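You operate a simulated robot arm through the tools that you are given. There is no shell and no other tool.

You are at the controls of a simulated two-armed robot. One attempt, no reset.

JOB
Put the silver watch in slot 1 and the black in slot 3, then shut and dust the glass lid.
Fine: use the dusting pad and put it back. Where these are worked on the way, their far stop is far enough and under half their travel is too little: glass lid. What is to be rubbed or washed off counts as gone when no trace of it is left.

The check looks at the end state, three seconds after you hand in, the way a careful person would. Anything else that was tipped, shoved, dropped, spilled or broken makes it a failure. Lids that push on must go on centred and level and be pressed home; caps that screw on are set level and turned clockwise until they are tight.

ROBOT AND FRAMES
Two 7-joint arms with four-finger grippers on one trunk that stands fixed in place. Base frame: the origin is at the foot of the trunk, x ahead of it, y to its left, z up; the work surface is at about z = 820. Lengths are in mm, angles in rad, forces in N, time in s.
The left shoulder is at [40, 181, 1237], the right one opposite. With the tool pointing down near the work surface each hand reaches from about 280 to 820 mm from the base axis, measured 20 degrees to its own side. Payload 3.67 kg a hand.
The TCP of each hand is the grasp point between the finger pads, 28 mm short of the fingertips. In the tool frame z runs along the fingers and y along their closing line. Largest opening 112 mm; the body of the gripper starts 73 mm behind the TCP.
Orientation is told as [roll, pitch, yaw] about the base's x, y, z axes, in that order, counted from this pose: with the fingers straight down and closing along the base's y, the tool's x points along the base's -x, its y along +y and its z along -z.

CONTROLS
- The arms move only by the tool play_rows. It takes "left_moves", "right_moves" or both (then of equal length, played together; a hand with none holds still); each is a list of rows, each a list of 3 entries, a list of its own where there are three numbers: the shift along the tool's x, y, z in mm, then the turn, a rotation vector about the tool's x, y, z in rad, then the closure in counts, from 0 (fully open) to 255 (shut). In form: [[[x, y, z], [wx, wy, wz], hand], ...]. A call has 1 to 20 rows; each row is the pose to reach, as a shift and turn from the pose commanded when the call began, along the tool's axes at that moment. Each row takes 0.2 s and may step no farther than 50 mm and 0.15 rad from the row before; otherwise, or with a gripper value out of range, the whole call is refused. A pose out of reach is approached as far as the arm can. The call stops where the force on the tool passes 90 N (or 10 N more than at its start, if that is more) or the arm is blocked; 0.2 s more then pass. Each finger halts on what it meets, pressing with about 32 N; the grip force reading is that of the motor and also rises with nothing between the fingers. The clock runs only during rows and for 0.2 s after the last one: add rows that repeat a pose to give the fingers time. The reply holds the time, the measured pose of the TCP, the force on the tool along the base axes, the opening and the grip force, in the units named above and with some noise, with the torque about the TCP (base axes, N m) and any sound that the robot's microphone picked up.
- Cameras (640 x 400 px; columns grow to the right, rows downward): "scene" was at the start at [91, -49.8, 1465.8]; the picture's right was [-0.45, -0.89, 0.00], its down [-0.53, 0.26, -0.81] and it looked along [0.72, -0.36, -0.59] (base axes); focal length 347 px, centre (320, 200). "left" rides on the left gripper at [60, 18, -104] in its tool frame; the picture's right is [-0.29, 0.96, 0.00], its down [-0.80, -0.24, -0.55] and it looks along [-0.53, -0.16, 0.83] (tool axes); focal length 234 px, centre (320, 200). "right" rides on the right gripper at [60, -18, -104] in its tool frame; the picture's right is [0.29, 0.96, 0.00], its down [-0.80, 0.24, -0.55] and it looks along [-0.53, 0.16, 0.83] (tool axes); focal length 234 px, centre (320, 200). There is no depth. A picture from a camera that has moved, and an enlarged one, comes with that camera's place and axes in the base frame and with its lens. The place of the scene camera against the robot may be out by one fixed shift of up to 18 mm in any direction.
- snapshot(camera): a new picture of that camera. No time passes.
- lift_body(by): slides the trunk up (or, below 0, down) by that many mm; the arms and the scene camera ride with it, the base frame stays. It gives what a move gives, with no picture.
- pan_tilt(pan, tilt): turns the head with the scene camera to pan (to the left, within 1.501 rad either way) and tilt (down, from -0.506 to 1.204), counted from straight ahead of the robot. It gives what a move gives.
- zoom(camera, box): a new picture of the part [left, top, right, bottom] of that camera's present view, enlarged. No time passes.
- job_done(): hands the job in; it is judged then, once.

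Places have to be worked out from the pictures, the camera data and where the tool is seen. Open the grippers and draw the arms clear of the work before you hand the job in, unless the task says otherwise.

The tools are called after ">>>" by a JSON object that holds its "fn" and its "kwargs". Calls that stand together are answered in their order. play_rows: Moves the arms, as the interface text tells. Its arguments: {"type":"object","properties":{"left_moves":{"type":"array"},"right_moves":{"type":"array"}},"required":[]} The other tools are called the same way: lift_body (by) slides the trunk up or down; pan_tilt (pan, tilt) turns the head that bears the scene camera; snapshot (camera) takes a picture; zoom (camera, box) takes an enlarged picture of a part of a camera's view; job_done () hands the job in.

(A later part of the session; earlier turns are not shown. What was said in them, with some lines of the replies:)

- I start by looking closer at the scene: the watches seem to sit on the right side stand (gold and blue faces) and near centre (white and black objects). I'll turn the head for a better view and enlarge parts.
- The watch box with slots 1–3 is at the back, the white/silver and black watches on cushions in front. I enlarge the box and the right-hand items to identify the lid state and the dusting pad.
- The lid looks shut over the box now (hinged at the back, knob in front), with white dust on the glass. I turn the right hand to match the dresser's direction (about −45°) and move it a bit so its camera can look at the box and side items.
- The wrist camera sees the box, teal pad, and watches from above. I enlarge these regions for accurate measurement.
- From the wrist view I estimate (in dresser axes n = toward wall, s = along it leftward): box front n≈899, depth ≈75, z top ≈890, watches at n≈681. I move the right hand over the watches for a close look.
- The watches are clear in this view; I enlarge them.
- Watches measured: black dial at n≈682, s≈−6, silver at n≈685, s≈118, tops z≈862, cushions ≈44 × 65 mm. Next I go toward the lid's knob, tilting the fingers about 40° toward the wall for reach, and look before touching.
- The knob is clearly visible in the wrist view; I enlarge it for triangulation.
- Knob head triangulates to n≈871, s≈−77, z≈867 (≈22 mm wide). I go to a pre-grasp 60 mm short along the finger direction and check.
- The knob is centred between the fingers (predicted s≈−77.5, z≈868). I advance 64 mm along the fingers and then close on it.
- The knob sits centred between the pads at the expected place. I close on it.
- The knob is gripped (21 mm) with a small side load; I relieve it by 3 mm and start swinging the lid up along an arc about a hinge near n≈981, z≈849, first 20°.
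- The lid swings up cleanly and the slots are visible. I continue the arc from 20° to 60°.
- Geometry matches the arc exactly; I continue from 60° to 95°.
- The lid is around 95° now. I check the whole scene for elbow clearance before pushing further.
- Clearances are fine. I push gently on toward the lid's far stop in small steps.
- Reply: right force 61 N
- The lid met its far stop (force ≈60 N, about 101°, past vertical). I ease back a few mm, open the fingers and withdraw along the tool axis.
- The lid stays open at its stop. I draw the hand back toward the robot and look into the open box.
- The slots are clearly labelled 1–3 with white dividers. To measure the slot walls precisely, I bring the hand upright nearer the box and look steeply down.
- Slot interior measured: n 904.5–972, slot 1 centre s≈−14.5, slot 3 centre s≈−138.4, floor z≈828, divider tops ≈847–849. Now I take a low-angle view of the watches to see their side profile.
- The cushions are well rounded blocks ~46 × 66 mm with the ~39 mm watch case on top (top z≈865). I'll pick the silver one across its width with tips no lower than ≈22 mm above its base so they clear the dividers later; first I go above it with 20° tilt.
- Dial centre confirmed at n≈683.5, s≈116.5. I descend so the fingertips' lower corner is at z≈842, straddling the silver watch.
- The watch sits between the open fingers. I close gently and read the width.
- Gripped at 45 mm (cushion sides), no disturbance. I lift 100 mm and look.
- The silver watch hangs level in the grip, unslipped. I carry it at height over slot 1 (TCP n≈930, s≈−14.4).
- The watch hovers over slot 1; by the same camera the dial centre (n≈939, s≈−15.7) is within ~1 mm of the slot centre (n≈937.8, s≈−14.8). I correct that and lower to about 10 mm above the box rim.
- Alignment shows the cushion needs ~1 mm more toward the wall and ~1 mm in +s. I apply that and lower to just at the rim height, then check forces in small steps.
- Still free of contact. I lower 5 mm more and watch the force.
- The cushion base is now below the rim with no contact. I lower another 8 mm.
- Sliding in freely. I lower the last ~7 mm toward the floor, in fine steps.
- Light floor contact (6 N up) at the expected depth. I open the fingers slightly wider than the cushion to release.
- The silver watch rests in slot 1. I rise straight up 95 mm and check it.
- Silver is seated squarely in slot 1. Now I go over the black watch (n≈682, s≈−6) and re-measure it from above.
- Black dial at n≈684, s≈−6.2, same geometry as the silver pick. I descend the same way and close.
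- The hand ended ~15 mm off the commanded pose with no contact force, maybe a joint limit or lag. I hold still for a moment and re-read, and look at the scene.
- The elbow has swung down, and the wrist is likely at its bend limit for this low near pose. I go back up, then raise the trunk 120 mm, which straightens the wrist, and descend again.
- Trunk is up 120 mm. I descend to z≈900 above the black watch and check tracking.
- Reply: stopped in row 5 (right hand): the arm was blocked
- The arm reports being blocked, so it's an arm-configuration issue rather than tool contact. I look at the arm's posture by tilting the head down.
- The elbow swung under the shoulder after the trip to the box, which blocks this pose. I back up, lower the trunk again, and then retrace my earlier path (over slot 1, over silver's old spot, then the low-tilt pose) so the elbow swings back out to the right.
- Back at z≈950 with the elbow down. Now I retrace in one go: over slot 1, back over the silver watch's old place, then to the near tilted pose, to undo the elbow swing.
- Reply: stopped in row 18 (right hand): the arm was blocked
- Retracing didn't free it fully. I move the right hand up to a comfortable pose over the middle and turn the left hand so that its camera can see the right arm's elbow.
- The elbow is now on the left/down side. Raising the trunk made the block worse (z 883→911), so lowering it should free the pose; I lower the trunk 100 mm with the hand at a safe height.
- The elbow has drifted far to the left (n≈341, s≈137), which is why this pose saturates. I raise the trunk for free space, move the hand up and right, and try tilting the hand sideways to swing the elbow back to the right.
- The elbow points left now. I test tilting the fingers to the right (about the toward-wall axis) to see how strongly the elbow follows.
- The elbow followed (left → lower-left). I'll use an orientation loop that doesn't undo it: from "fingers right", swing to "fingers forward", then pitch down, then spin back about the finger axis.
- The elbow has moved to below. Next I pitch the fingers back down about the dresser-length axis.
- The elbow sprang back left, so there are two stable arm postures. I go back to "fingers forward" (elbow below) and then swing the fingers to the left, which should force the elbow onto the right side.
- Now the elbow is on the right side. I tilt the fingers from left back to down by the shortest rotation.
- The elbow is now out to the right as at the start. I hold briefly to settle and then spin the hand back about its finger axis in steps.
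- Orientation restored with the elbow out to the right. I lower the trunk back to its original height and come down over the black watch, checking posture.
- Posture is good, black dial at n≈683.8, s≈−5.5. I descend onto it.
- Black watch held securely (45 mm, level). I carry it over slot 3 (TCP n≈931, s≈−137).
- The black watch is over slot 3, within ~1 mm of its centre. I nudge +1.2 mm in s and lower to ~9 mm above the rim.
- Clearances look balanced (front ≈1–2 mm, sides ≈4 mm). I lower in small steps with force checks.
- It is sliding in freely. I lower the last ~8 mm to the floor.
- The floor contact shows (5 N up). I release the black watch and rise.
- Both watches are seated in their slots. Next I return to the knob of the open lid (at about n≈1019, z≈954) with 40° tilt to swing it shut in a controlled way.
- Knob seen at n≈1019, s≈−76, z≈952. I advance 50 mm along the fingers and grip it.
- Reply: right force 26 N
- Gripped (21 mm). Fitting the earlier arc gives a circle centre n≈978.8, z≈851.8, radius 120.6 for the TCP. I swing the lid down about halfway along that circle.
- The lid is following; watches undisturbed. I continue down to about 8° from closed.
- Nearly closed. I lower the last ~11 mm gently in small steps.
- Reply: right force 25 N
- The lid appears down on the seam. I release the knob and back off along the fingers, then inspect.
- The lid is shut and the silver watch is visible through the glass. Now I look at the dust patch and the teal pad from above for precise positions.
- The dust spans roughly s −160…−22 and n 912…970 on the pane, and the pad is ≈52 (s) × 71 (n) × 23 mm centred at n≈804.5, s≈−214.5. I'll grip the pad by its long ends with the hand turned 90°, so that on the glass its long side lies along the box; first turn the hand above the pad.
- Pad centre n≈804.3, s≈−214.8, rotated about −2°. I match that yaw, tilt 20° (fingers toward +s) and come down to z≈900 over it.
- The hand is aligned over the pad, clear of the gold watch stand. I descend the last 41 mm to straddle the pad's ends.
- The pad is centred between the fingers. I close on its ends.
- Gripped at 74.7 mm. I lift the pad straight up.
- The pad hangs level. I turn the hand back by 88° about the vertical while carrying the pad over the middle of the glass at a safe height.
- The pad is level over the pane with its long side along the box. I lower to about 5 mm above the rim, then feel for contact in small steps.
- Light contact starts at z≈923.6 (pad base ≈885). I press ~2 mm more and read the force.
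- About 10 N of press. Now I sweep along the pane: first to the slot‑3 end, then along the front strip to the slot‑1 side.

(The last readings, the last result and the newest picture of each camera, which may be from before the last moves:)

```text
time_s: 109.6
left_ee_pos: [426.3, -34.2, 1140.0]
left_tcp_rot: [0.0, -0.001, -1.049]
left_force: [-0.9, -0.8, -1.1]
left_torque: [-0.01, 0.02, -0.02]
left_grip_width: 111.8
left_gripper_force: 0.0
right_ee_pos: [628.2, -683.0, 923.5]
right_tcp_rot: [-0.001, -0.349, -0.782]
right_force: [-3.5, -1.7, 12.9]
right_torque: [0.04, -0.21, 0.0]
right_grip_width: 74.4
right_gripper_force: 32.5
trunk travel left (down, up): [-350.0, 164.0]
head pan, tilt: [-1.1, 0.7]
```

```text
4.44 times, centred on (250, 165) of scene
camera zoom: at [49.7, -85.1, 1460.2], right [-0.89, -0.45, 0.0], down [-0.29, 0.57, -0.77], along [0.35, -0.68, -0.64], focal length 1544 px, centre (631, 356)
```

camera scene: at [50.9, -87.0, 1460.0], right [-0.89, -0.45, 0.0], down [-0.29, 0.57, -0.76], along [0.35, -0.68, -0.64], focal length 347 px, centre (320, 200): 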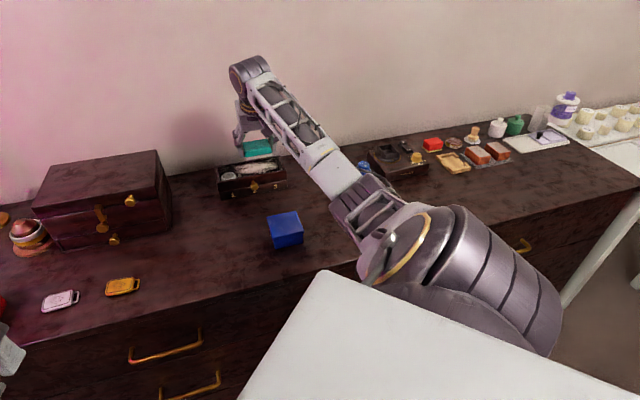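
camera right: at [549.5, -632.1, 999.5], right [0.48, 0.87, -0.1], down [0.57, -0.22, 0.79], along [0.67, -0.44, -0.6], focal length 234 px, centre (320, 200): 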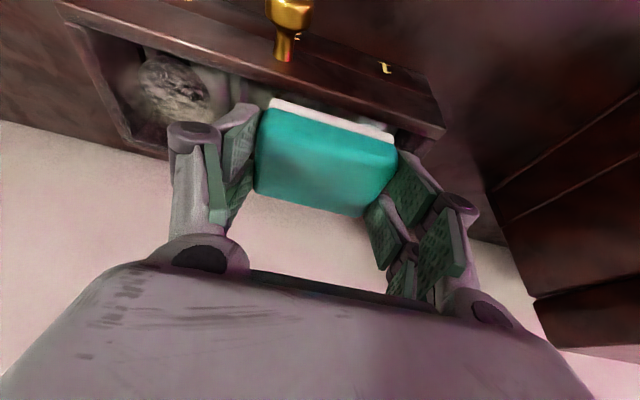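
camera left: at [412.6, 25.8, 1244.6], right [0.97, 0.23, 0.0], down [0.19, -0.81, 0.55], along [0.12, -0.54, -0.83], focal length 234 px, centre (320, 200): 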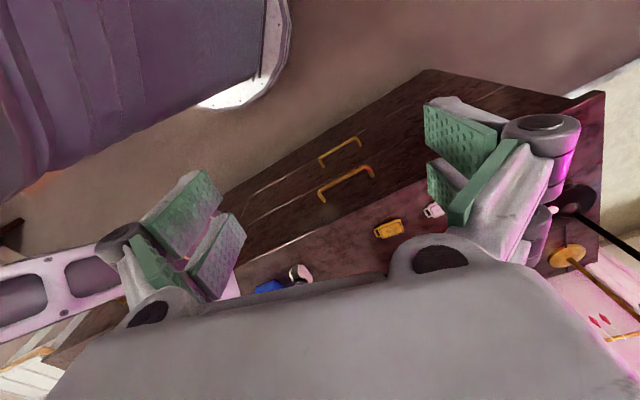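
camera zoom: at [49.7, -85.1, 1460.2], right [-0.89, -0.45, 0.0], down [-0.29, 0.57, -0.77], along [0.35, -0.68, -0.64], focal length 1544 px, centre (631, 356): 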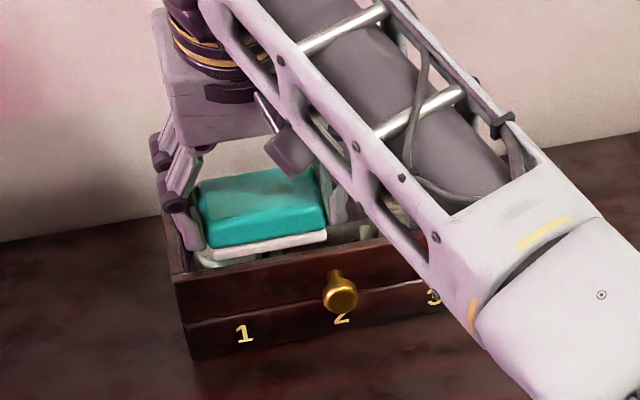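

Good contact throughout. I shift toward the back strip and sweep back to the slot‑3 end.

>>> {"fn": "play_rows", "kwargs": {"right_moves": [[[-6.1, 0, 2.2], [0, 0, 0], 255], [[-12.2, 0, 4.5], [0, 0, 0], 255], [[-12.2, -10, 4.5], [0, 0, 0], 255], [[-12.2, -20, 4.5], [0, 0, 0], 255], [[-12.2, -30, 4.5], [0, 0, 0], 255], [[-12.2, -40, 4.5], [0, 0, 0], 255], [[-12.2, -50, 4.5], [0, 0, 0], 255], [[-12.2, -60, 4.5], [0, 0, 0], 255], [[-12.2, -70, 4.5], [0, 0, 0], 255], [[-12.2, -80, 4.5], [0, 0, 0], 255], [[-12.2, -90, 4.5], [0, 0, 0], 255]]}}

>>> {"fn": "snapshot", "kwargs": {"camera": "right"}}

>>> {"fn": "zoom", "kwargs": {"camera": "scene", "box": [200, 120, 300, 210]}}

```text
time_s: 112.0
left_ee_pos: [426.4, -34.8, 1139.8]
left_tcp_rot: [0.001, -0.001, -1.049]
left_force: [-0.3, 1.3, -1.0]
left_torque: [-0.01, 0.0, 0.01]
left_grip_width: 112.0
left_gripper_force: 0.0
right_ee_pos: [574.6, -756.6, 922.5]
right_tcp_rot: [-0.002, -0.352, -0.785]
right_force: [2.5, 1.8, 9.8]
right_torque: [0.06, -0.24, -0.01]
right_grip_width: 74.4
right_gripper_force: 32.0
trunk travel left (down, up): [-350.0, 164.0]
head pan, tilt: [-1.1, 0.7]
```

```text
taken
camera right: at [495.6, -704.9, 999.4], right [0.48, 0.87, -0.1], down [0.57, -0.22, 0.79], along [0.67, -0.44, -0.6], focal length 234 px, centre (320, 200)
```

right: 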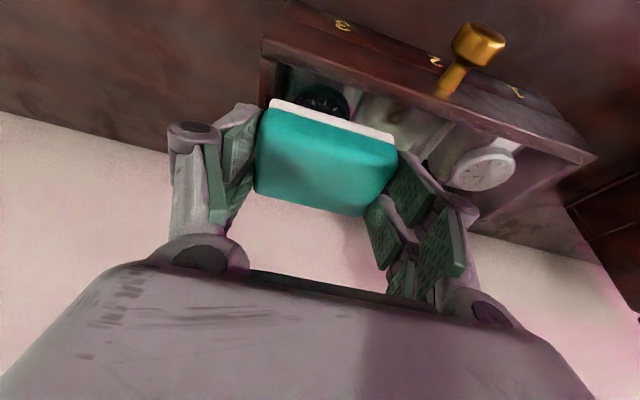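

```text
4.44 times, centred on (250, 165) of scene
camera zoom: at [50.5, -85.4, 1460.2], right [-0.89, -0.45, 0.0], down [-0.29, 0.57, -0.77], along [0.35, -0.68, -0.64], focal length 1544 px, centre (631, 356)
```

zoom: 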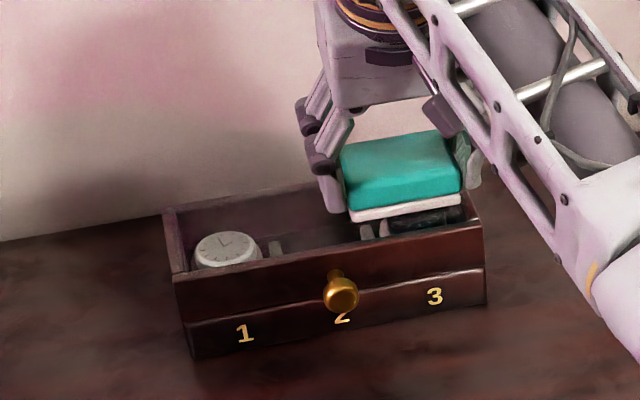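

Most dust is gone. I zoom to look for residues around the pad.

>>> {"fn": "zoom", "kwargs": {"camera": "right", "box": [255, 40, 545, 220]}}

>>> {"fn": "zoom", "kwargs": {"camera": "scene", "box": [230, 140, 310, 195]}}

```text
2.21 times, centred on (400, 130) of right
camera zoom: at [495.6, -704.9, 999.4], right [0.48, 0.87, -0.1], down [0.57, -0.22, 0.79], along [0.67, -0.44, -0.6], focal length 517 px, centre (143, 354)
```

zoom: 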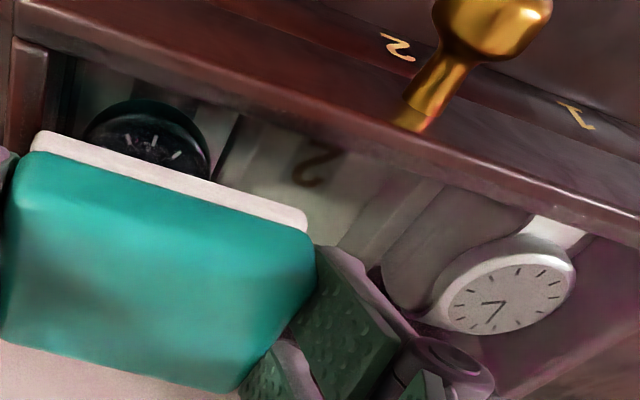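

```text
7.27 times, centred on (270, 168) of scene
camera zoom: at [50.5, -85.4, 1460.2], right [-0.89, -0.45, 0.0], down [-0.29, 0.57, -0.77], along [0.35, -0.68, -0.64], focal length 2526 px, centre (684, 436)
```

zoom: 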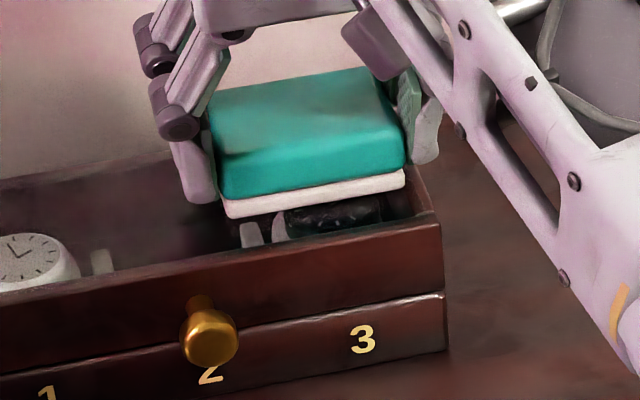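

The pane looks clear. To be sure at the edges, I make another pass covering the extreme back and front strips and the far slot‑1 side.

>>> {"fn": "play_rows", "kwargs": {"right_moves": [[[-4.7, -2, 1.7], [0, 0, 0], 255], [[1.9, -2, -0.7], [0, 0, 0], 255], [[9.4, -2, -3.4], [0, 0, 0], 255], [[16, -2, -5.8], [0, 0, 0], 255], [[16, 9, -5.8], [0, 0, 0], 255], [[16, 20, -5.8], [0, 0, 0], 255], [[16, 31, -5.8], [0, 0, 0], 255], [[16, 42, -5.8], [0, 0, 0], 255], [[16, 53, -5.8], [0, 0, 0], 255], [[16, 64, -5.8], [0, 0, 0], 255], [[16, 75, -5.8], [0, 0, 0], 255], [[16, 86, -5.8], [0, 0, 0], 255], [[16, 96, -5.8], [0, 0, 0], 255], [[16, 104, -5.8], [0, 0, 0], 255]]}}

>>> {"fn": "zoom", "kwargs": {"camera": "right", "box": [60, 0, 450, 220]}}

```text
time_s: 115.0
left_ee_pos: [425.7, -33.5, 1140.3]
left_tcp_rot: [-0.003, -0.002, -1.049]
left_force: [-0.2, -0.5, 0.9]
left_torque: [0.0, 0.03, -0.03]
left_grip_width: 111.9
left_gripper_force: 0.1
right_ee_pos: [636.9, -671.0, 923.0]
right_tcp_rot: [0.001, -0.354, -0.784]
right_force: [-2.4, -2.2, 14.5]
right_torque: [-0.28, -0.04, -0.05]
right_grip_width: 74.5
right_gripper_force: 31.9
trunk travel left (down, up): [-350.0, 164.0]
head pan, tilt: [-1.1, 0.7]
```

```text
1.64 times, centred on (255, 110) of right
camera zoom: at [556.6, -619.4, 999.2], right [0.48, 0.87, -0.1], down [0.56, -0.22, 0.8], along [0.67, -0.44, -0.6], focal length 384 px, centre (427, 348)
```

zoom: 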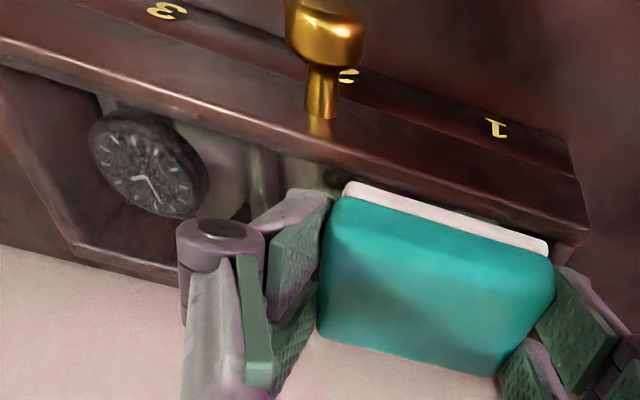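

>>> {"fn": "play_rows", "kwargs": {"right_moves": [[[-6.6, 0, 2.4], [0, 0, 0], 255], [[-13.1, 0, 4.8], [0, 0, 0], 255], [[-20.2, 0, 7.4], [0, 0, 0], 255], [[-20.2, -11, 7.4], [0, 0, 0], 255], [[-20.2, -22, 7.4], [0, 0, 0], 255], [[-20.2, -33, 7.4], [0, 0, 0], 255], [[-20.2, -44, 7.4], [0, 0, 0], 255], [[-20.2, -55, 7.4], [0, 0, 0], 255], [[-20.2, -66, 7.4], [0, 0, 0], 255], [[-20.2, -77, 7.4], [0, 0, 0], 255], [[-20.2, -88, 7.4], [0, 0, 0], 255], [[-20.2, -99, 7.4], [0, 0, 0], 255], [[-20.2, -106, 7.4], [0, 0, 0], 255]]}}

>>> {"fn": "zoom", "kwargs": {"camera": "right", "box": [225, 20, 565, 220]}}

```text
time_s: 117.8
left_ee_pos: [425.6, -33.3, 1139.9]
left_tcp_rot: [0.0, -0.003, -1.048]
left_force: [0.3, 0.2, 0.5]
left_torque: [-0.01, -0.02, -0.02]
left_grip_width: 112.1
left_gripper_force: 0.0
right_ee_pos: [577.3, -760.8, 922.1]
right_tcp_rot: [-0.001, -0.352, -0.782]
right_force: [4.2, 1.6, 14.0]
right_torque: [-0.02, -0.2, 0.08]
right_grip_width: 74.7
right_gripper_force: 31.7
trunk travel left (down, up): [-350.0, 164.0]
head pan, tilt: [-1.1, 0.7]
```

```text
1.88 times, centred on (395, 120) of right
camera zoom: at [497.7, -709.2, 999.1], right [0.48, 0.87, -0.1], down [0.56, -0.22, 0.8], along [0.67, -0.44, -0.6], focal length 441 px, centre (179, 351)
```

zoom: 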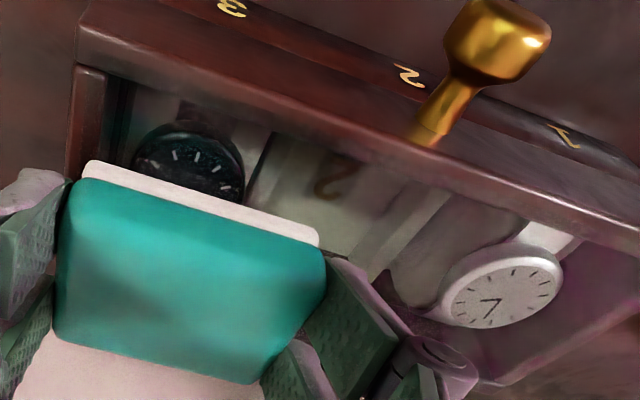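

The pane looks clear from here. I lift the pad, and carry it (turning the hand back) over its home spot so the scene camera can see the whole glass before I put it down.

>>> {"fn": "play_rows", "kwargs": {"right_moves": [[[-5.2, 0, -14.4], [0, 0, 0], 255], [[-10.5, 0, -28.8], [0, 0, 0], 255], [[-15.8, 0, -43.2], [0, 0, 0], 255]]}}

>>> {"fn": "play_rows", "kwargs": {"right_moves": [[[12, -8.3, -4.4], [-0.0477, 0, -0.1307], 255], [[24.1, -16.7, -8.8], [-0.0955, 0, -0.2615], 255], [[36.2, -25, -13.2], [-0.1432, 0, -0.3922], 255], [[48.2, -33.4, -17.6], [-0.1909, 0, -0.5229], 255], [[60.3, -41.7, -22], [-0.2386, 0, -0.6536], 255], [[72.3, -50.1, -26.4], [-0.2864, 0, -0.7844], 255], [[84.4, -58.4, -30.8], [-0.3341, 0, -0.9151], 255], [[96.4, -66.8, -35.2], [-0.3818, 0, -1.0458], 255], [[108.5, -75.1, -39.6], [-0.4295, 0, -1.1765], 255], [[120.5, -83.5, -44], [-0.4773, 0, -1.3073], 255], [[132.6, -91.8, -48.4], [-0.525, 0, -1.438], 255], [[132.6, -91.8, -48.4], [-0.525, 0, -1.438], 255]]}}

>>> {"fn": "snapshot", "kwargs": {"camera": "scene"}}

>>> {"fn": "zoom", "kwargs": {"camera": "scene", "box": [205, 145, 300, 205]}}

```text
time_s: 118.6
left_ee_pos: [426.3, -36.3, 1140.4]
left_tcp_rot: [-0.003, 0.0, -1.049]
left_force: [-1.0, -0.1, -0.4]
left_torque: [0.0, -0.01, 0.02]
left_grip_width: 112.1
left_gripper_force: 0.0
right_ee_pos: [576.9, -762.3, 964.9]
right_tcp_rot: [-0.002, -0.349, -0.782]
right_force: [0.8, -0.2, 0.1]
right_torque: [-0.02, 0.0, 0.03]
right_grip_width: 74.5
right_gripper_force: 32.4
trunk travel left (down, up): [-350.0, 164.0]
head pan, tilt: [-1.1, 0.7]
```

```text
time_s: 121.2
left_ee_pos: [426.7, -35.1, 1140.3]
left_tcp_rot: [-0.002, -0.001, -1.05]
left_force: [0.3, 0.2, 0.0]
left_torque: [-0.02, 0.0, -0.01]
left_grip_width: 112.1
left_gripper_force: 0.0
right_ee_pos: [412.9, -727.2, 968.9]
right_tcp_rot: [-0.001, -0.349, 0.751]
right_force: [-1.3, -0.7, -1.1]
right_torque: [0.02, 0.0, -0.04]
right_grip_width: 74.3
right_gripper_force: 32.4
trunk travel left (down, up): [-350.0, 164.0]
head pan, tilt: [-1.1, 0.7]
```

```text
taken
camera scene: at [51.8, -86.6, 1460.0], right [-0.89, -0.45, 0.0], down [-0.29, 0.57, -0.76], along [0.35, -0.68, -0.64], focal length 347 px, centre (320, 200)
```

scene: 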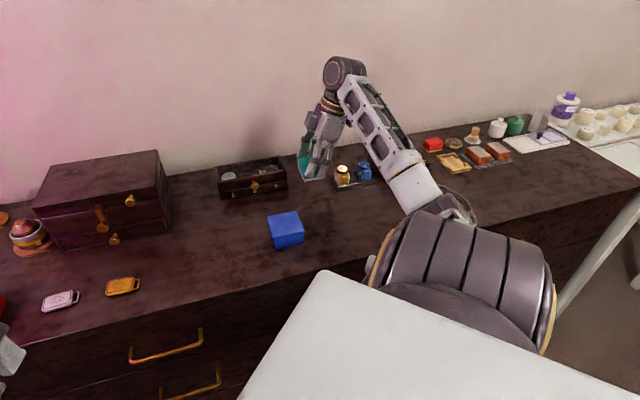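

```text
6.67 times, centred on (252, 175) of scene
camera zoom: at [51.8, -86.6, 1460.0], right [-0.89, -0.45, 0.0], down [-0.29, 0.57, -0.76], along [0.35, -0.68, -0.64], focal length 2315 px, centre (770, 367)
```

zoom: 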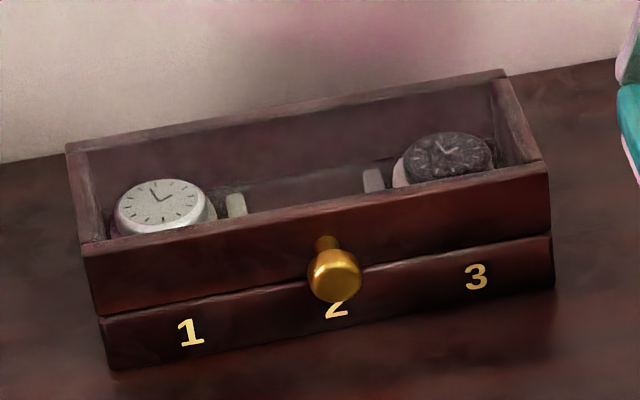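

>>> {"fn": "zoom", "kwargs": {"camera": "scene", "box": [245, 155, 290, 180]}}

>>> {"fn": "zoom", "kwargs": {"camera": "scene", "box": [212, 160, 257, 185]}}

```text
14.22 times, centred on (268, 168) of scene
camera zoom: at [51.8, -86.6, 1460.0], right [-0.89, -0.45, 0.0], down [-0.29, 0.57, -0.76], along [0.35, -0.68, -0.64], focal length 4939 px, centre (1067, 662)
```

zoom: 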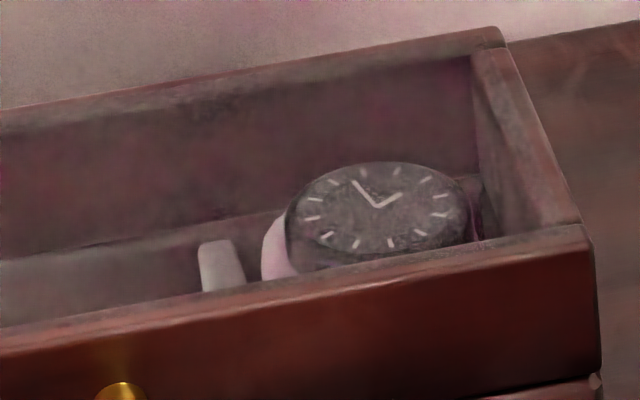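

```text
14.22 times, centred on (234, 172) of scene
camera zoom: at [51.8, -86.6, 1460.0], right [-0.89, -0.45, 0.0], down [-0.29, 0.57, -0.76], along [0.35, -0.68, -0.64], focal length 4939 px, centre (1536, 591)
```

zoom: 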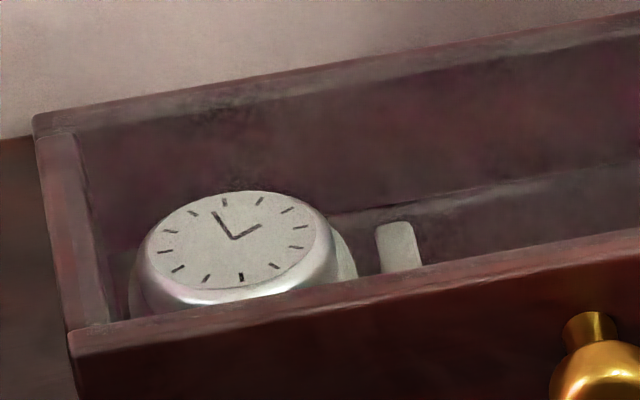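

The pane shows no dust patch any more. I lower the pad to its original spot, stopping ~2.5 mm above and then feeling for the table.

>>> {"fn": "play_rows", "kwargs": {"right_moves": [[[9.1, 0.3, 25.3], [0, 0, 0], 255], [[18.2, 0.6, 50.7], [0, 0, 0], 255], [[27.3, 0.9, 76], [0, 0, 0], 255], [[33, 1.2, 92], [0, 0, 0], 255], [[36.4, 1.2, 101.4], [0, 0, 0], 255], [[36.4, 1.2, 101.4], [0, 0, 0], 255]]}}

>>> {"fn": "snapshot", "kwargs": {"camera": "right"}}

```text
time_s: 122.6
left_ee_pos: [427.2, -35.3, 1139.3]
left_tcp_rot: [-0.001, 0.0, -1.048]
left_force: [0.1, 0.2, -0.1]
left_torque: [-0.01, 0.0, 0.01]
left_grip_width: 111.8
left_gripper_force: 0.0
right_ee_pos: [413.1, -727.6, 859.0]
right_tcp_rot: [-0.001, -0.35, 0.748]
right_force: [-0.5, 0.3, -0.7]
right_torque: [0.02, 0.02, 0.02]
right_grip_width: 74.3
right_gripper_force: 32.1
trunk travel left (down, up): [-350.0, 164.0]
head pan, tilt: [-1.1, 0.7]
```

```text
taken
camera right: at [356.2, -803.1, 936.5], right [-0.85, 0.52, -0.1], down [0.25, 0.56, 0.79], along [0.47, 0.65, -0.6], focal length 234 px, centre (320, 200)
```

right: 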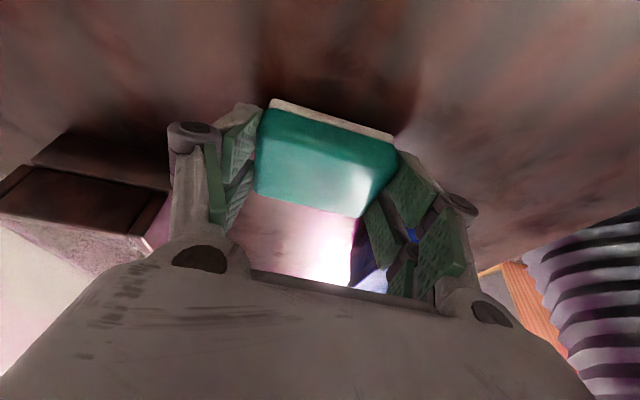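

>>> {"fn": "play_rows", "kwargs": {"right_moves": [[[0.1, 0.6, 0.9], [0, 0, 0], 255], [[0.2, 1.2, 1.9], [0, 0, 0], 255], [[0.2, 1.2, 1.9], [0, 0, 0], 255]]}}

```text
time_s: 123.4
left_ee_pos: [427.6, -34.0, 1140.3]
left_tcp_rot: [0.0, 0.0, -1.047]
left_force: [-0.2, 0.0, -0.4]
left_torque: [0.0, -0.02, -0.01]
left_grip_width: 112.0
left_gripper_force: 0.1
right_ee_pos: [412.1, -726.1, 858.5]
right_tcp_rot: [-0.003, -0.349, 0.748]
right_force: [0.7, -0.1, 2.3]
right_torque: [0.0, -0.09, 0.0]
right_grip_width: 74.5
right_gripper_force: 32.3
trunk travel left (down, up): [-350.0, 164.0]
head pan, tilt: [-1.1, 0.7]
```

The table is just touched (2–3 N) at the original pose. Before releasing I want certainty about the glass, so I look once more with the left wrist-free scene view at a different head angle.

>>> {"fn": "pan_tilt", "kwargs": {"pan": -0.9, "tilt": 0.6}}

>>> {"fn": "zoom", "kwargs": {"camera": "scene", "box": [270, 155, 390, 230]}}

>>> {"fn": "snapshot", "kwargs": {"camera": "scene"}}

```text
time_s: 124.1
left_ee_pos: [426.6, -35.3, 1140.4]
left_tcp_rot: [0.001, 0.0, -1.049]
left_force: [0.0, -0.4, -0.5]
left_torque: [0.01, -0.01, -0.02]
left_grip_width: 111.8
left_gripper_force: 0.0
right_ee_pos: [411.9, -726.1, 857.7]
right_tcp_rot: [0.0, -0.349, 0.749]
right_force: [0.6, -1.7, 4.3]
right_torque: [0.02, -0.19, -0.08]
right_grip_width: 74.5
right_gripper_force: 31.7
trunk travel left (down, up): [-350.0, 164.0]
head pan, tilt: [-0.901, 0.6]
```

```text
5.33 times, centred on (330, 192) of scene
camera zoom: at [67.5, -80.0, 1468.7], right [-0.78, -0.62, 0.0], down [-0.35, 0.44, -0.82], along [0.51, -0.65, -0.57], focal length 1852 px, centre (267, 240)
```

zoom: 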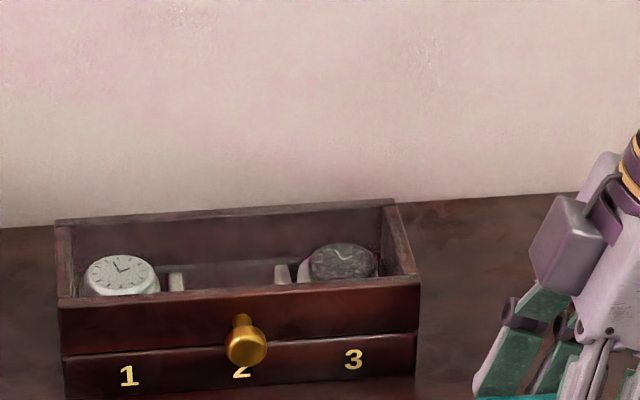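

```text
taken
camera scene: at [67.5, -80.0, 1468.7], right [-0.78, -0.62, 0.0], down [-0.35, 0.44, -0.82], along [0.51, -0.65, -0.57], focal length 347 px, centre (320, 200)
```

scene: 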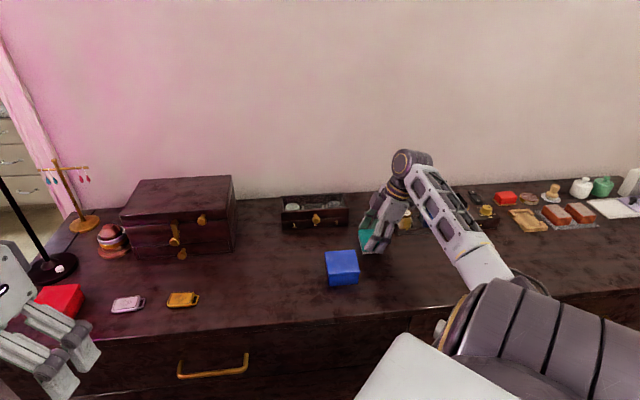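

No dust is visible from this angle either. I release the pad and rise.

>>> {"fn": "play_rows", "kwargs": {"right_moves": [[[0, 0, 0], [0, 0, 0], 70], [[0, 0, 0], [0, 0, 0], 40], [[0, 0, 0], [0, 0, 0], 10], [[0, 0, 0], [0, 0, 0], 0], [[-8.6, 0, -23.5], [0, 0, 0], 0], [[-20.6, 0, -56.3], [0, 0, 0], 0], [[-35, 0, -96], [0, 0, 0], 0], [[-41, 0, -112], [0, 0, 0], 0]]}}

>>> {"fn": "snapshot", "kwargs": {"camera": "right"}}

>>> {"fn": "zoom", "kwargs": {"camera": "scene", "box": [260, 160, 440, 280]}}

```text
time_s: 125.9
left_ee_pos: [426.3, -35.7, 1139.5]
left_tcp_rot: [-0.002, 0.001, -1.048]
left_force: [-0.3, 0.0, 0.3]
left_torque: [0.0, 0.02, -0.02]
left_grip_width: 111.6
left_gripper_force: 0.0
right_ee_pos: [412.7, -727.1, 977.9]
right_tcp_rot: [0.0, -0.348, 0.749]
right_force: [-0.1, -0.6, -0.5]
right_torque: [0.03, 0.0, 0.03]
right_grip_width: 112.0
right_gripper_force: 0.0
trunk travel left (down, up): [-350.0, 164.0]
head pan, tilt: [-0.901, 0.6]
```

```text
taken
camera right: at [355.4, -802.0, 1054.5], right [-0.85, 0.52, -0.1], down [0.25, 0.56, 0.79], along [0.47, 0.65, -0.6], focal length 234 px, centre (320, 200)
```

right: 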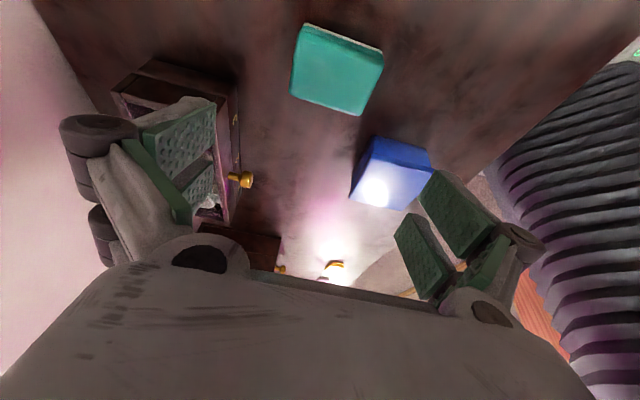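

```text
3.33 times, centred on (350, 220) of scene
camera zoom: at [67.7, -80.2, 1468.7], right [-0.78, -0.62, 0.0], down [-0.35, 0.44, -0.82], along [0.51, -0.65, -0.57], focal length 1158 px, centre (220, 133)
```

zoom: 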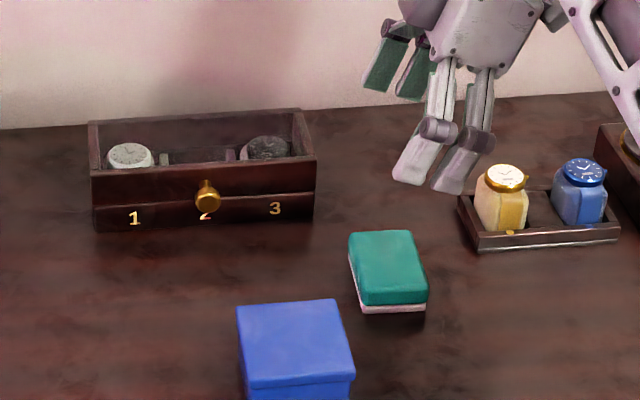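

The pad is back as it was. I go to look straight down at the glass with the wrist camera for a final dust check.

>>> {"fn": "play_rows", "kwargs": {"right_moves": [[[-8.8, -2.3, -3], [0.048, 0, 0.131], 0], [[-17.5, -4.7, -5], [0.0957, 0, 0.262], 0], [[-26.3, -7, -6], [0.1436, 0, 0.393], 0], [[-35.1, -9.3, -6], [0.1914, 0, 0.524], 0], [[-43.8, -11.7, -5], [0.2393, 0, 0.655], 0], [[-52.6, -14, -4], [0.2872, 0, 0.786], 0], [[-61.3, -16.4, -3], [0.335, 0, 0.917], 0], [[-70.1, -18.7, -2], [0.3829, 0, 1.048], 0], [[-78.9, -21, -1], [0.4307, 0, 1.179], 0], [[-87.6, -23.4, 0], [0.4786, 0, 1.31], 0], [[-96.4, -25.7, 1.2], [0.5265, 0, 1.4414], 0]]}}

>>> {"fn": "play_rows", "kwargs": {"right_moves": [[[0, 0, 0], [0, 0.12, 0], 0], [[0, 0, 0], [0, 0.24, 0], 0], [[0, 0, 0], [0, 0.35, 0], 0], [[0, 0, 0], [0, 0.35, 0], 0]]}}

>>> {"fn": "snapshot", "kwargs": {"camera": "right"}}

>>> {"fn": "zoom", "kwargs": {"camera": "right", "box": [245, 130, 435, 260]}}

```text
time_s: 128.3
left_ee_pos: [427.9, -34.6, 1139.1]
left_tcp_rot: [-0.001, 0.0, -1.048]
left_force: [0.3, 0.2, 0.0]
left_torque: [0.02, -0.01, 0.02]
left_grip_width: 111.9
left_gripper_force: 0.1
right_ee_pos: [495.7, -682.3, 1009.4]
right_tcp_rot: [-0.003, -0.352, -0.788]
right_force: [0.2, 0.8, -0.8]
right_torque: [0.01, 0.04, -0.01]
right_grip_width: 112.1
right_gripper_force: 0.0
trunk travel left (down, up): [-350.0, 164.0]
head pan, tilt: [-0.901, 0.6]
```

```text
time_s: 129.3
left_ee_pos: [427.5, -34.6, 1140.4]
left_tcp_rot: [-0.001, 0.001, -1.05]
left_force: [0.0, -0.2, 0.3]
left_torque: [0.0, 0.01, 0.03]
left_grip_width: 111.9
left_gripper_force: 0.0
right_ee_pos: [495.5, -682.7, 1008.4]
right_tcp_rot: [-0.003, 0.003, -0.788]
right_force: [-0.4, -0.8, 0.0]
right_torque: [0.02, 0.0, -0.02]
right_grip_width: 112.1
right_gripper_force: 0.0
trunk travel left (down, up): [-350.0, 164.0]
head pan, tilt: [-0.901, 0.6]
```

```text
taken
camera right: at [439.9, -652.7, 1112.7], right [0.48, 0.88, 0.0], down [0.73, -0.4, 0.55], along [0.49, -0.26, -0.83], focal length 234 px, centre (320, 200)
```

right: 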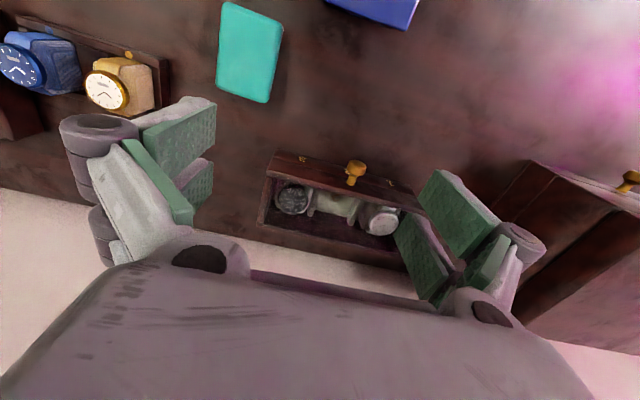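

```text
3.08 times, centred on (340, 195) of right
camera zoom: at [439.9, -652.7, 1112.7], right [0.48, 0.88, 0.0], down [0.73, -0.4, 0.55], along [0.49, -0.26, -0.83], focal length 720 px, centre (258, 215)
```

zoom: 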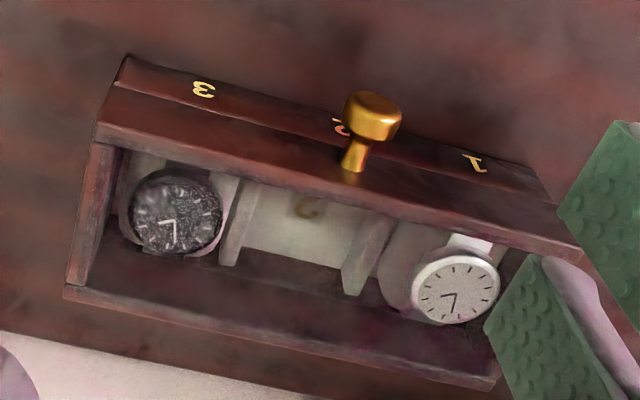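

>>> {"fn": "zoom", "kwargs": {"camera": "right", "box": [260, 165, 330, 225]}}

>>> {"fn": "zoom", "kwargs": {"camera": "right", "box": [310, 185, 410, 255]}}

```text
6.67 times, centred on (295, 195) of right
camera zoom: at [439.9, -652.7, 1112.7], right [0.48, 0.88, 0.0], down [0.73, -0.4, 0.55], along [0.49, -0.26, -0.83], focal length 1561 px, centre (487, 233)
```

zoom: 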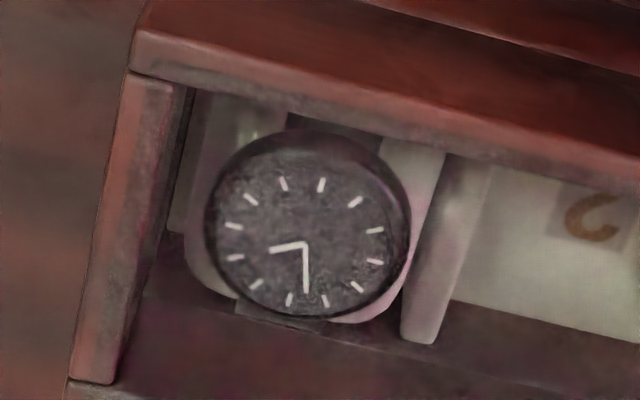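

```text
5.71 times, centred on (360, 220) of right
camera zoom: at [439.9, -652.7, 1112.7], right [0.48, 0.88, 0.0], down [0.73, -0.4, 0.55], along [0.49, -0.26, -0.83], focal length 1338 px, centre (91, 86)
```

zoom: 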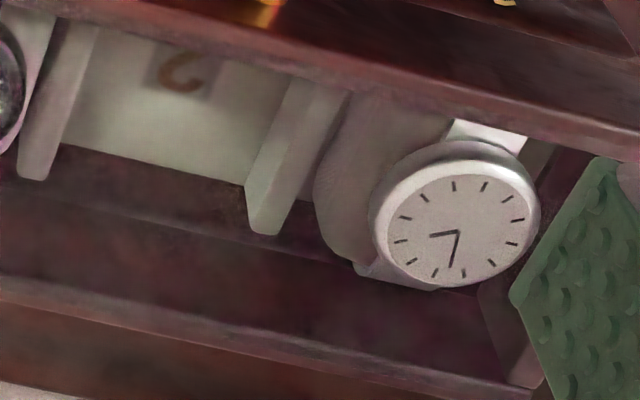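

The glass is clear over both watches and the middle slot. I draw the right hand up and back, clear of the work.

>>> {"fn": "play_rows", "kwargs": {"right_moves": [[[0, 0, -45], [0, 0, 0], 0], [[0, 0, -90], [0, 0, 0], 0], [[0, 0, -135], [0, 0, 0], 0], [[40, 0, -160], [0, 0, 0], 0], [[85, 0, -175], [0, 0, 0], 0], [[130, 0, -185], [0, 0, 0], 0], [[175, 0, -190], [0, 0, 0], 0], [[220, 0, -190], [0, 0, 0], 0], [[220, 0, -190], [0, 0, 0], 0]]}}

>>> {"fn": "pan_tilt", "kwargs": {"pan": -0.75, "tilt": 0.7}}

>>> {"fn": "snapshot", "kwargs": {"camera": "scene"}}

>>> {"fn": "zoom", "kwargs": {"camera": "scene", "box": [310, 145, 420, 215]}}

>>> {"fn": "zoom", "kwargs": {"camera": "scene", "box": [360, 180, 450, 260]}}

```text
time_s: 131.3
left_ee_pos: [427.6, -35.3, 1139.1]
left_tcp_rot: [-0.002, 0.001, -1.048]
left_force: [-0.2, 0.0, 1.1]
left_torque: [0.01, 0.0, 0.02]
left_grip_width: 111.9
left_gripper_force: 0.1
right_ee_pos: [341.1, -526.3, 1197.8]
right_tcp_rot: [-0.001, 0.003, -0.787]
right_force: [-0.2, 0.1, 0.1]
right_torque: [-0.03, 0.01, 0.03]
right_grip_width: 112.0
right_gripper_force: 0.0
trunk travel left (down, up): [-350.0, 164.0]
head pan, tilt: [-0.901, 0.6]
```

```text
time_s: 132.0
left_ee_pos: [427.5, -34.8, 1141.7]
left_tcp_rot: [-0.003, 0.0, -1.049]
left_force: [0.1, 0.5, 0.0]
left_torque: [-0.01, 0.0, 0.02]
left_grip_width: 112.0
left_gripper_force: 0.0
right_ee_pos: [340.2, -525.7, 1197.6]
right_tcp_rot: [-0.003, 0.0, -0.788]
right_force: [0.9, 0.2, 0.1]
right_torque: [0.0, 0.0, -0.01]
right_grip_width: 112.1
right_gripper_force: 0.0
trunk travel left (down, up): [-350.0, 164.0]
head pan, tilt: [-0.75, 0.7]
```

```text
taken
camera scene: at [74.9, -68.9, 1460.1], right [-0.68, -0.73, 0.0], down [-0.47, 0.44, -0.77], along [0.56, -0.52, -0.64], focal length 347 px, centre (320, 200)
```

scene: 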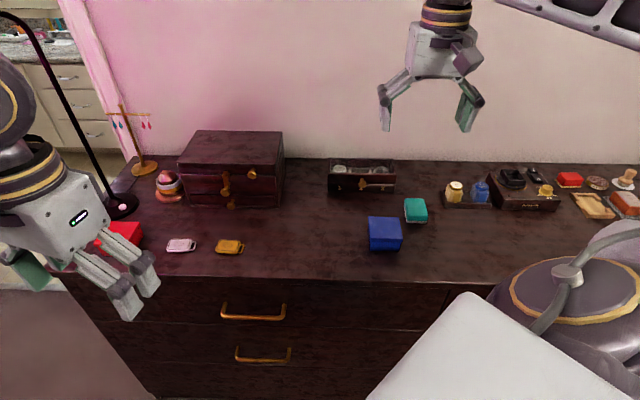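

```text
5.71 times, centred on (365, 180) of scene
camera zoom: at [74.9, -68.9, 1460.1], right [-0.68, -0.73, 0.0], down [-0.47, 0.44, -0.77], along [0.56, -0.52, -0.64], focal length 1984 px, centre (63, 314)
```

zoom: 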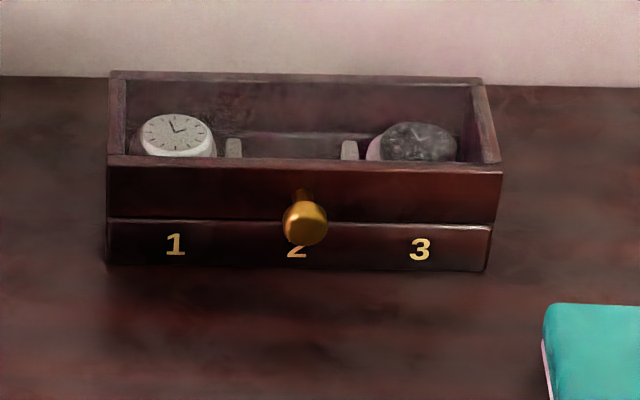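

```text
5.00 times, centred on (405, 220) of scene
camera zoom: at [74.9, -68.9, 1460.1], right [-0.68, -0.73, 0.0], down [-0.47, 0.44, -0.77], along [0.56, -0.52, -0.64], focal length 1736 px, centre (-105, 100)
```

zoom: 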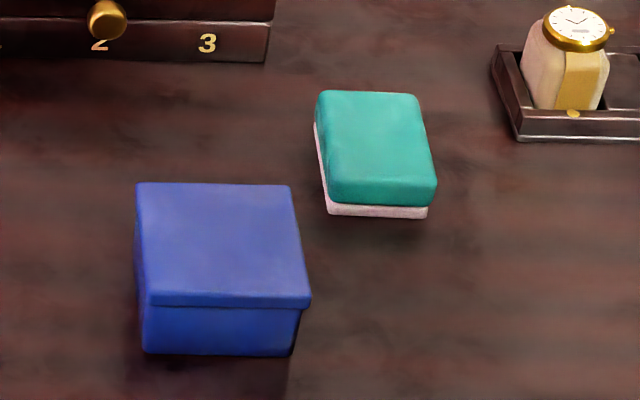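

Everything is in place; the black dial looks a little mottled though, so I take one closer look over slot 3 to be sure no dust trace remains on the glass.

>>> {"fn": "play_rows", "kwargs": {"right_moves": [[[-45, -4, 0], [0, 0, 0], 0], [[-90, -8, 0], [0, 0, 0], 0], [[-135, -12, 5], [0, 0, 0], 0], [[-180, -16, 20], [0, 0, 0], 0], [[-220, -20, 45], [0, 0, 0], 0], [[-250, -22, 80], [0, 0, 0], 0], [[-270, -22, 120], [0, 0, 0], 0], [[-277, -22, 165], [0, 0, 0], 0], [[-277, -22, 205], [0, 0, 0], 0], [[-277, -22, 240], [0, 0, 0], 0], [[-277, -22, 240], [0, 0, 0], 0]]}}

>>> {"fn": "snapshot", "kwargs": {"camera": "right"}}

>>> {"fn": "zoom", "kwargs": {"camera": "right", "box": [240, 110, 420, 260]}}

```text
time_s: 134.4
left_ee_pos: [426.0, -34.8, 1141.5]
left_tcp_rot: [-0.002, 0.0, -1.049]
left_force: [-1.0, -0.1, -0.2]
left_torque: [0.03, -0.02, -0.02]
left_grip_width: 112.2
left_gripper_force: 0.0
right_ee_pos: [519.0, -738.1, 960.3]
right_tcp_rot: [-0.002, -0.001, -0.789]
right_force: [0.1, 0.6, 0.1]
right_torque: [-0.01, 0.0, -0.01]
right_grip_width: 111.8
right_gripper_force: 0.0
trunk travel left (down, up): [-350.0, 164.0]
head pan, tilt: [-0.75, 0.7]
```

```text
taken
camera right: at [463.2, -707.9, 1064.0], right [0.47, 0.88, 0.0], down [0.73, -0.39, 0.55], along [0.49, -0.26, -0.83], focal length 234 px, centre (320, 200)
```

right: 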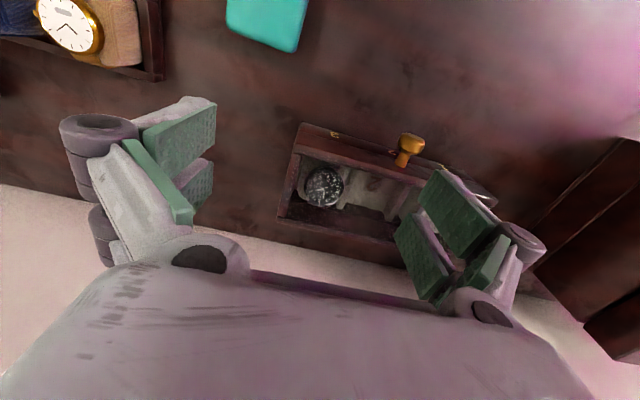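

```text
2.67 times, centred on (330, 185) of right
camera zoom: at [463.2, -707.9, 1064.0], right [0.47, 0.88, 0.0], down [0.73, -0.39, 0.55], along [0.49, -0.26, -0.83], focal length 624 px, centre (293, 240)
```

zoom: 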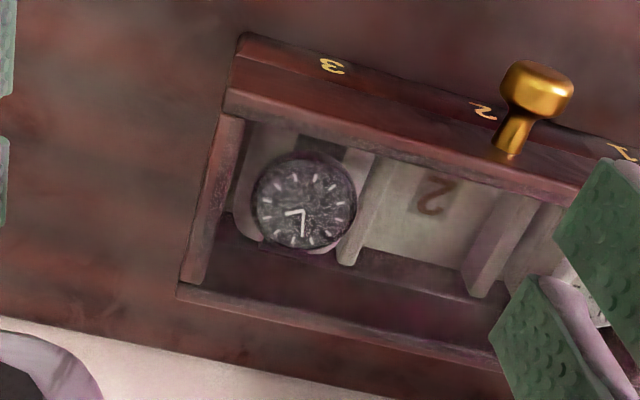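

>>> {"fn": "zoom", "kwargs": {"camera": "right", "box": [295, 140, 355, 220]}}

>>> {"fn": "zoom", "kwargs": {"camera": "right", "box": [340, 150, 420, 230]}}

```text
5.00 times, centred on (325, 180) of right
camera zoom: at [463.2, -707.9, 1064.0], right [0.47, 0.88, 0.0], down [0.73, -0.39, 0.55], along [0.49, -0.26, -0.83], focal length 1171 px, centre (295, 300)
```

zoom: 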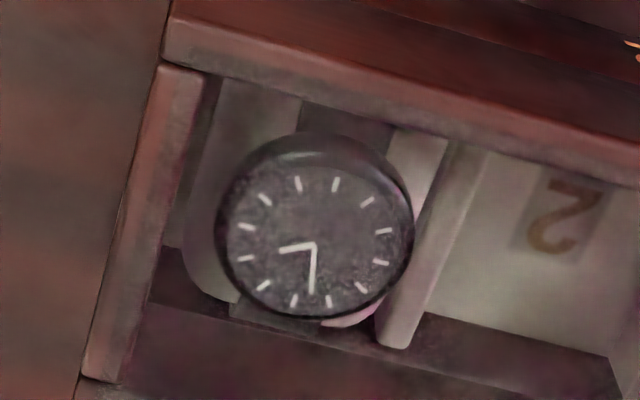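

```text
5.00 times, centred on (380, 190) of right
camera zoom: at [463.2, -707.9, 1064.0], right [0.47, 0.88, 0.0], down [0.73, -0.39, 0.55], along [0.49, -0.26, -0.83], focal length 1171 px, centre (20, 250)
```

zoom: 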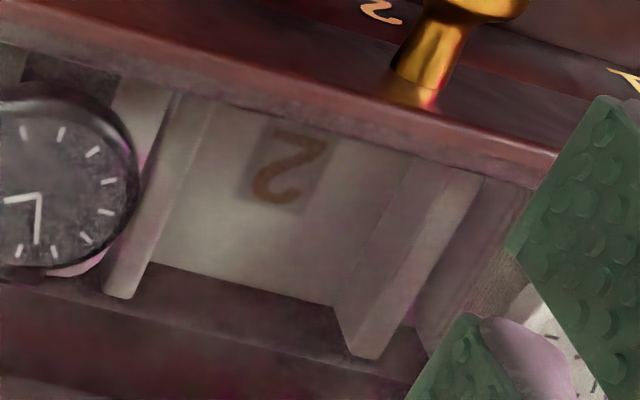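

At close range the pane is evenly tinted with no dust patch (the speckle changes with every rendering, so it is only the glass tint). I withdraw the hand the same way and hand in.

>>> {"fn": "play_rows", "kwargs": {"right_moves": [[[0, 0, -40], [0, 0, 0], 0], [[0, 0, -80], [0, 0, 0], 0], [[5, 0, -120], [0, 0, 0], 0], [[25, 0, -160], [0, 0, 0], 0], [[55, 0, -195], [0, 0, 0], 0], [[95, 4, -220], [0, 0, 0], 0], [[135, 8, -235], [0, 0, 0], 0], [[180, 12, -240], [0, 0, 0], 0], [[225, 16, -240], [0, 0, 0], 0], [[270, 20, -240], [0, 0, 0], 0], [[270, 20, -240], [0, 0, 0], 0]]}}

>>> {"fn": "snapshot", "kwargs": {"camera": "scene"}}

```text
time_s: 136.8
left_ee_pos: [427.3, -35.4, 1138.7]
left_tcp_rot: [-0.001, 0.002, -1.049]
left_force: [0.5, -0.9, 0.9]
left_torque: [-0.02, -0.01, 0.05]
left_grip_width: 112.0
left_gripper_force: 0.1
right_ee_pos: [345.4, -535.3, 1199.0]
right_tcp_rot: [-0.003, 0.002, -0.785]
right_force: [0.3, -0.9, -0.6]
right_torque: [0.03, 0.02, 0.0]
right_grip_width: 112.1
right_gripper_force: 0.1
trunk travel left (down, up): [-350.0, 164.0]
head pan, tilt: [-0.75, 0.7]
```

```text
taken
camera scene: at [76.1, -69.7, 1459.9], right [-0.68, -0.73, 0.0], down [-0.47, 0.44, -0.76], along [0.56, -0.52, -0.65], focal length 347 px, centre (320, 200)
```

scene: 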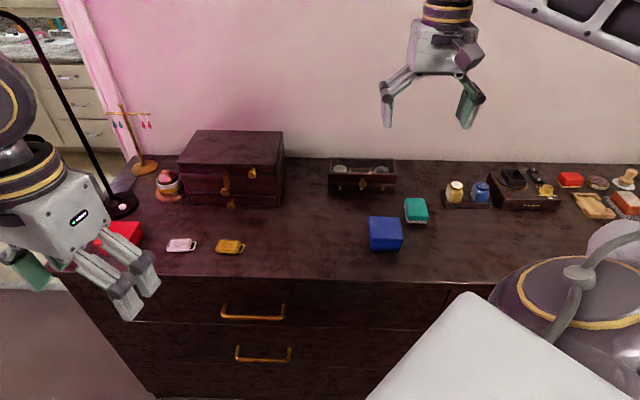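

Silver is in slot 1, black in slot 3, the lid is shut and dusted, and the pad is back on its spot. Both grippers are open and clear of the work, so I hand in.

>>> {"fn": "job_done", "kwargs": {}}

```text
The job is handed in.
```

I finished the job and handed it in. The result of the check has not come back to me.

- **Watches:** The silver watch sits in slot 1 and the black one in slot 3, both on the slot floor.
- **Lid:** I opened the glass lid to its far stop and swung it shut again after placing the watches. It looks fully closed along the seam.
- **Dusting:** I took the teal block with the white underside as the dusting pad. I wiped the whole pane with it in overlapping passes. Close-up views from three angles show no dust left. The black dial looks slightly grey and speckled through the pane, which I judged to be the tint of the glass.
- **Pad:** It is back where it started, within about 1–2 mm as far as I can tell from the pictures.

I saw nothing else moved, tipped or touched. Both grippers are open and drawn clear of the dresser.

While picking up the black watch, the right arm got stuck in an awkward posture. I had to swing it around in free space above the dresser before trying again.
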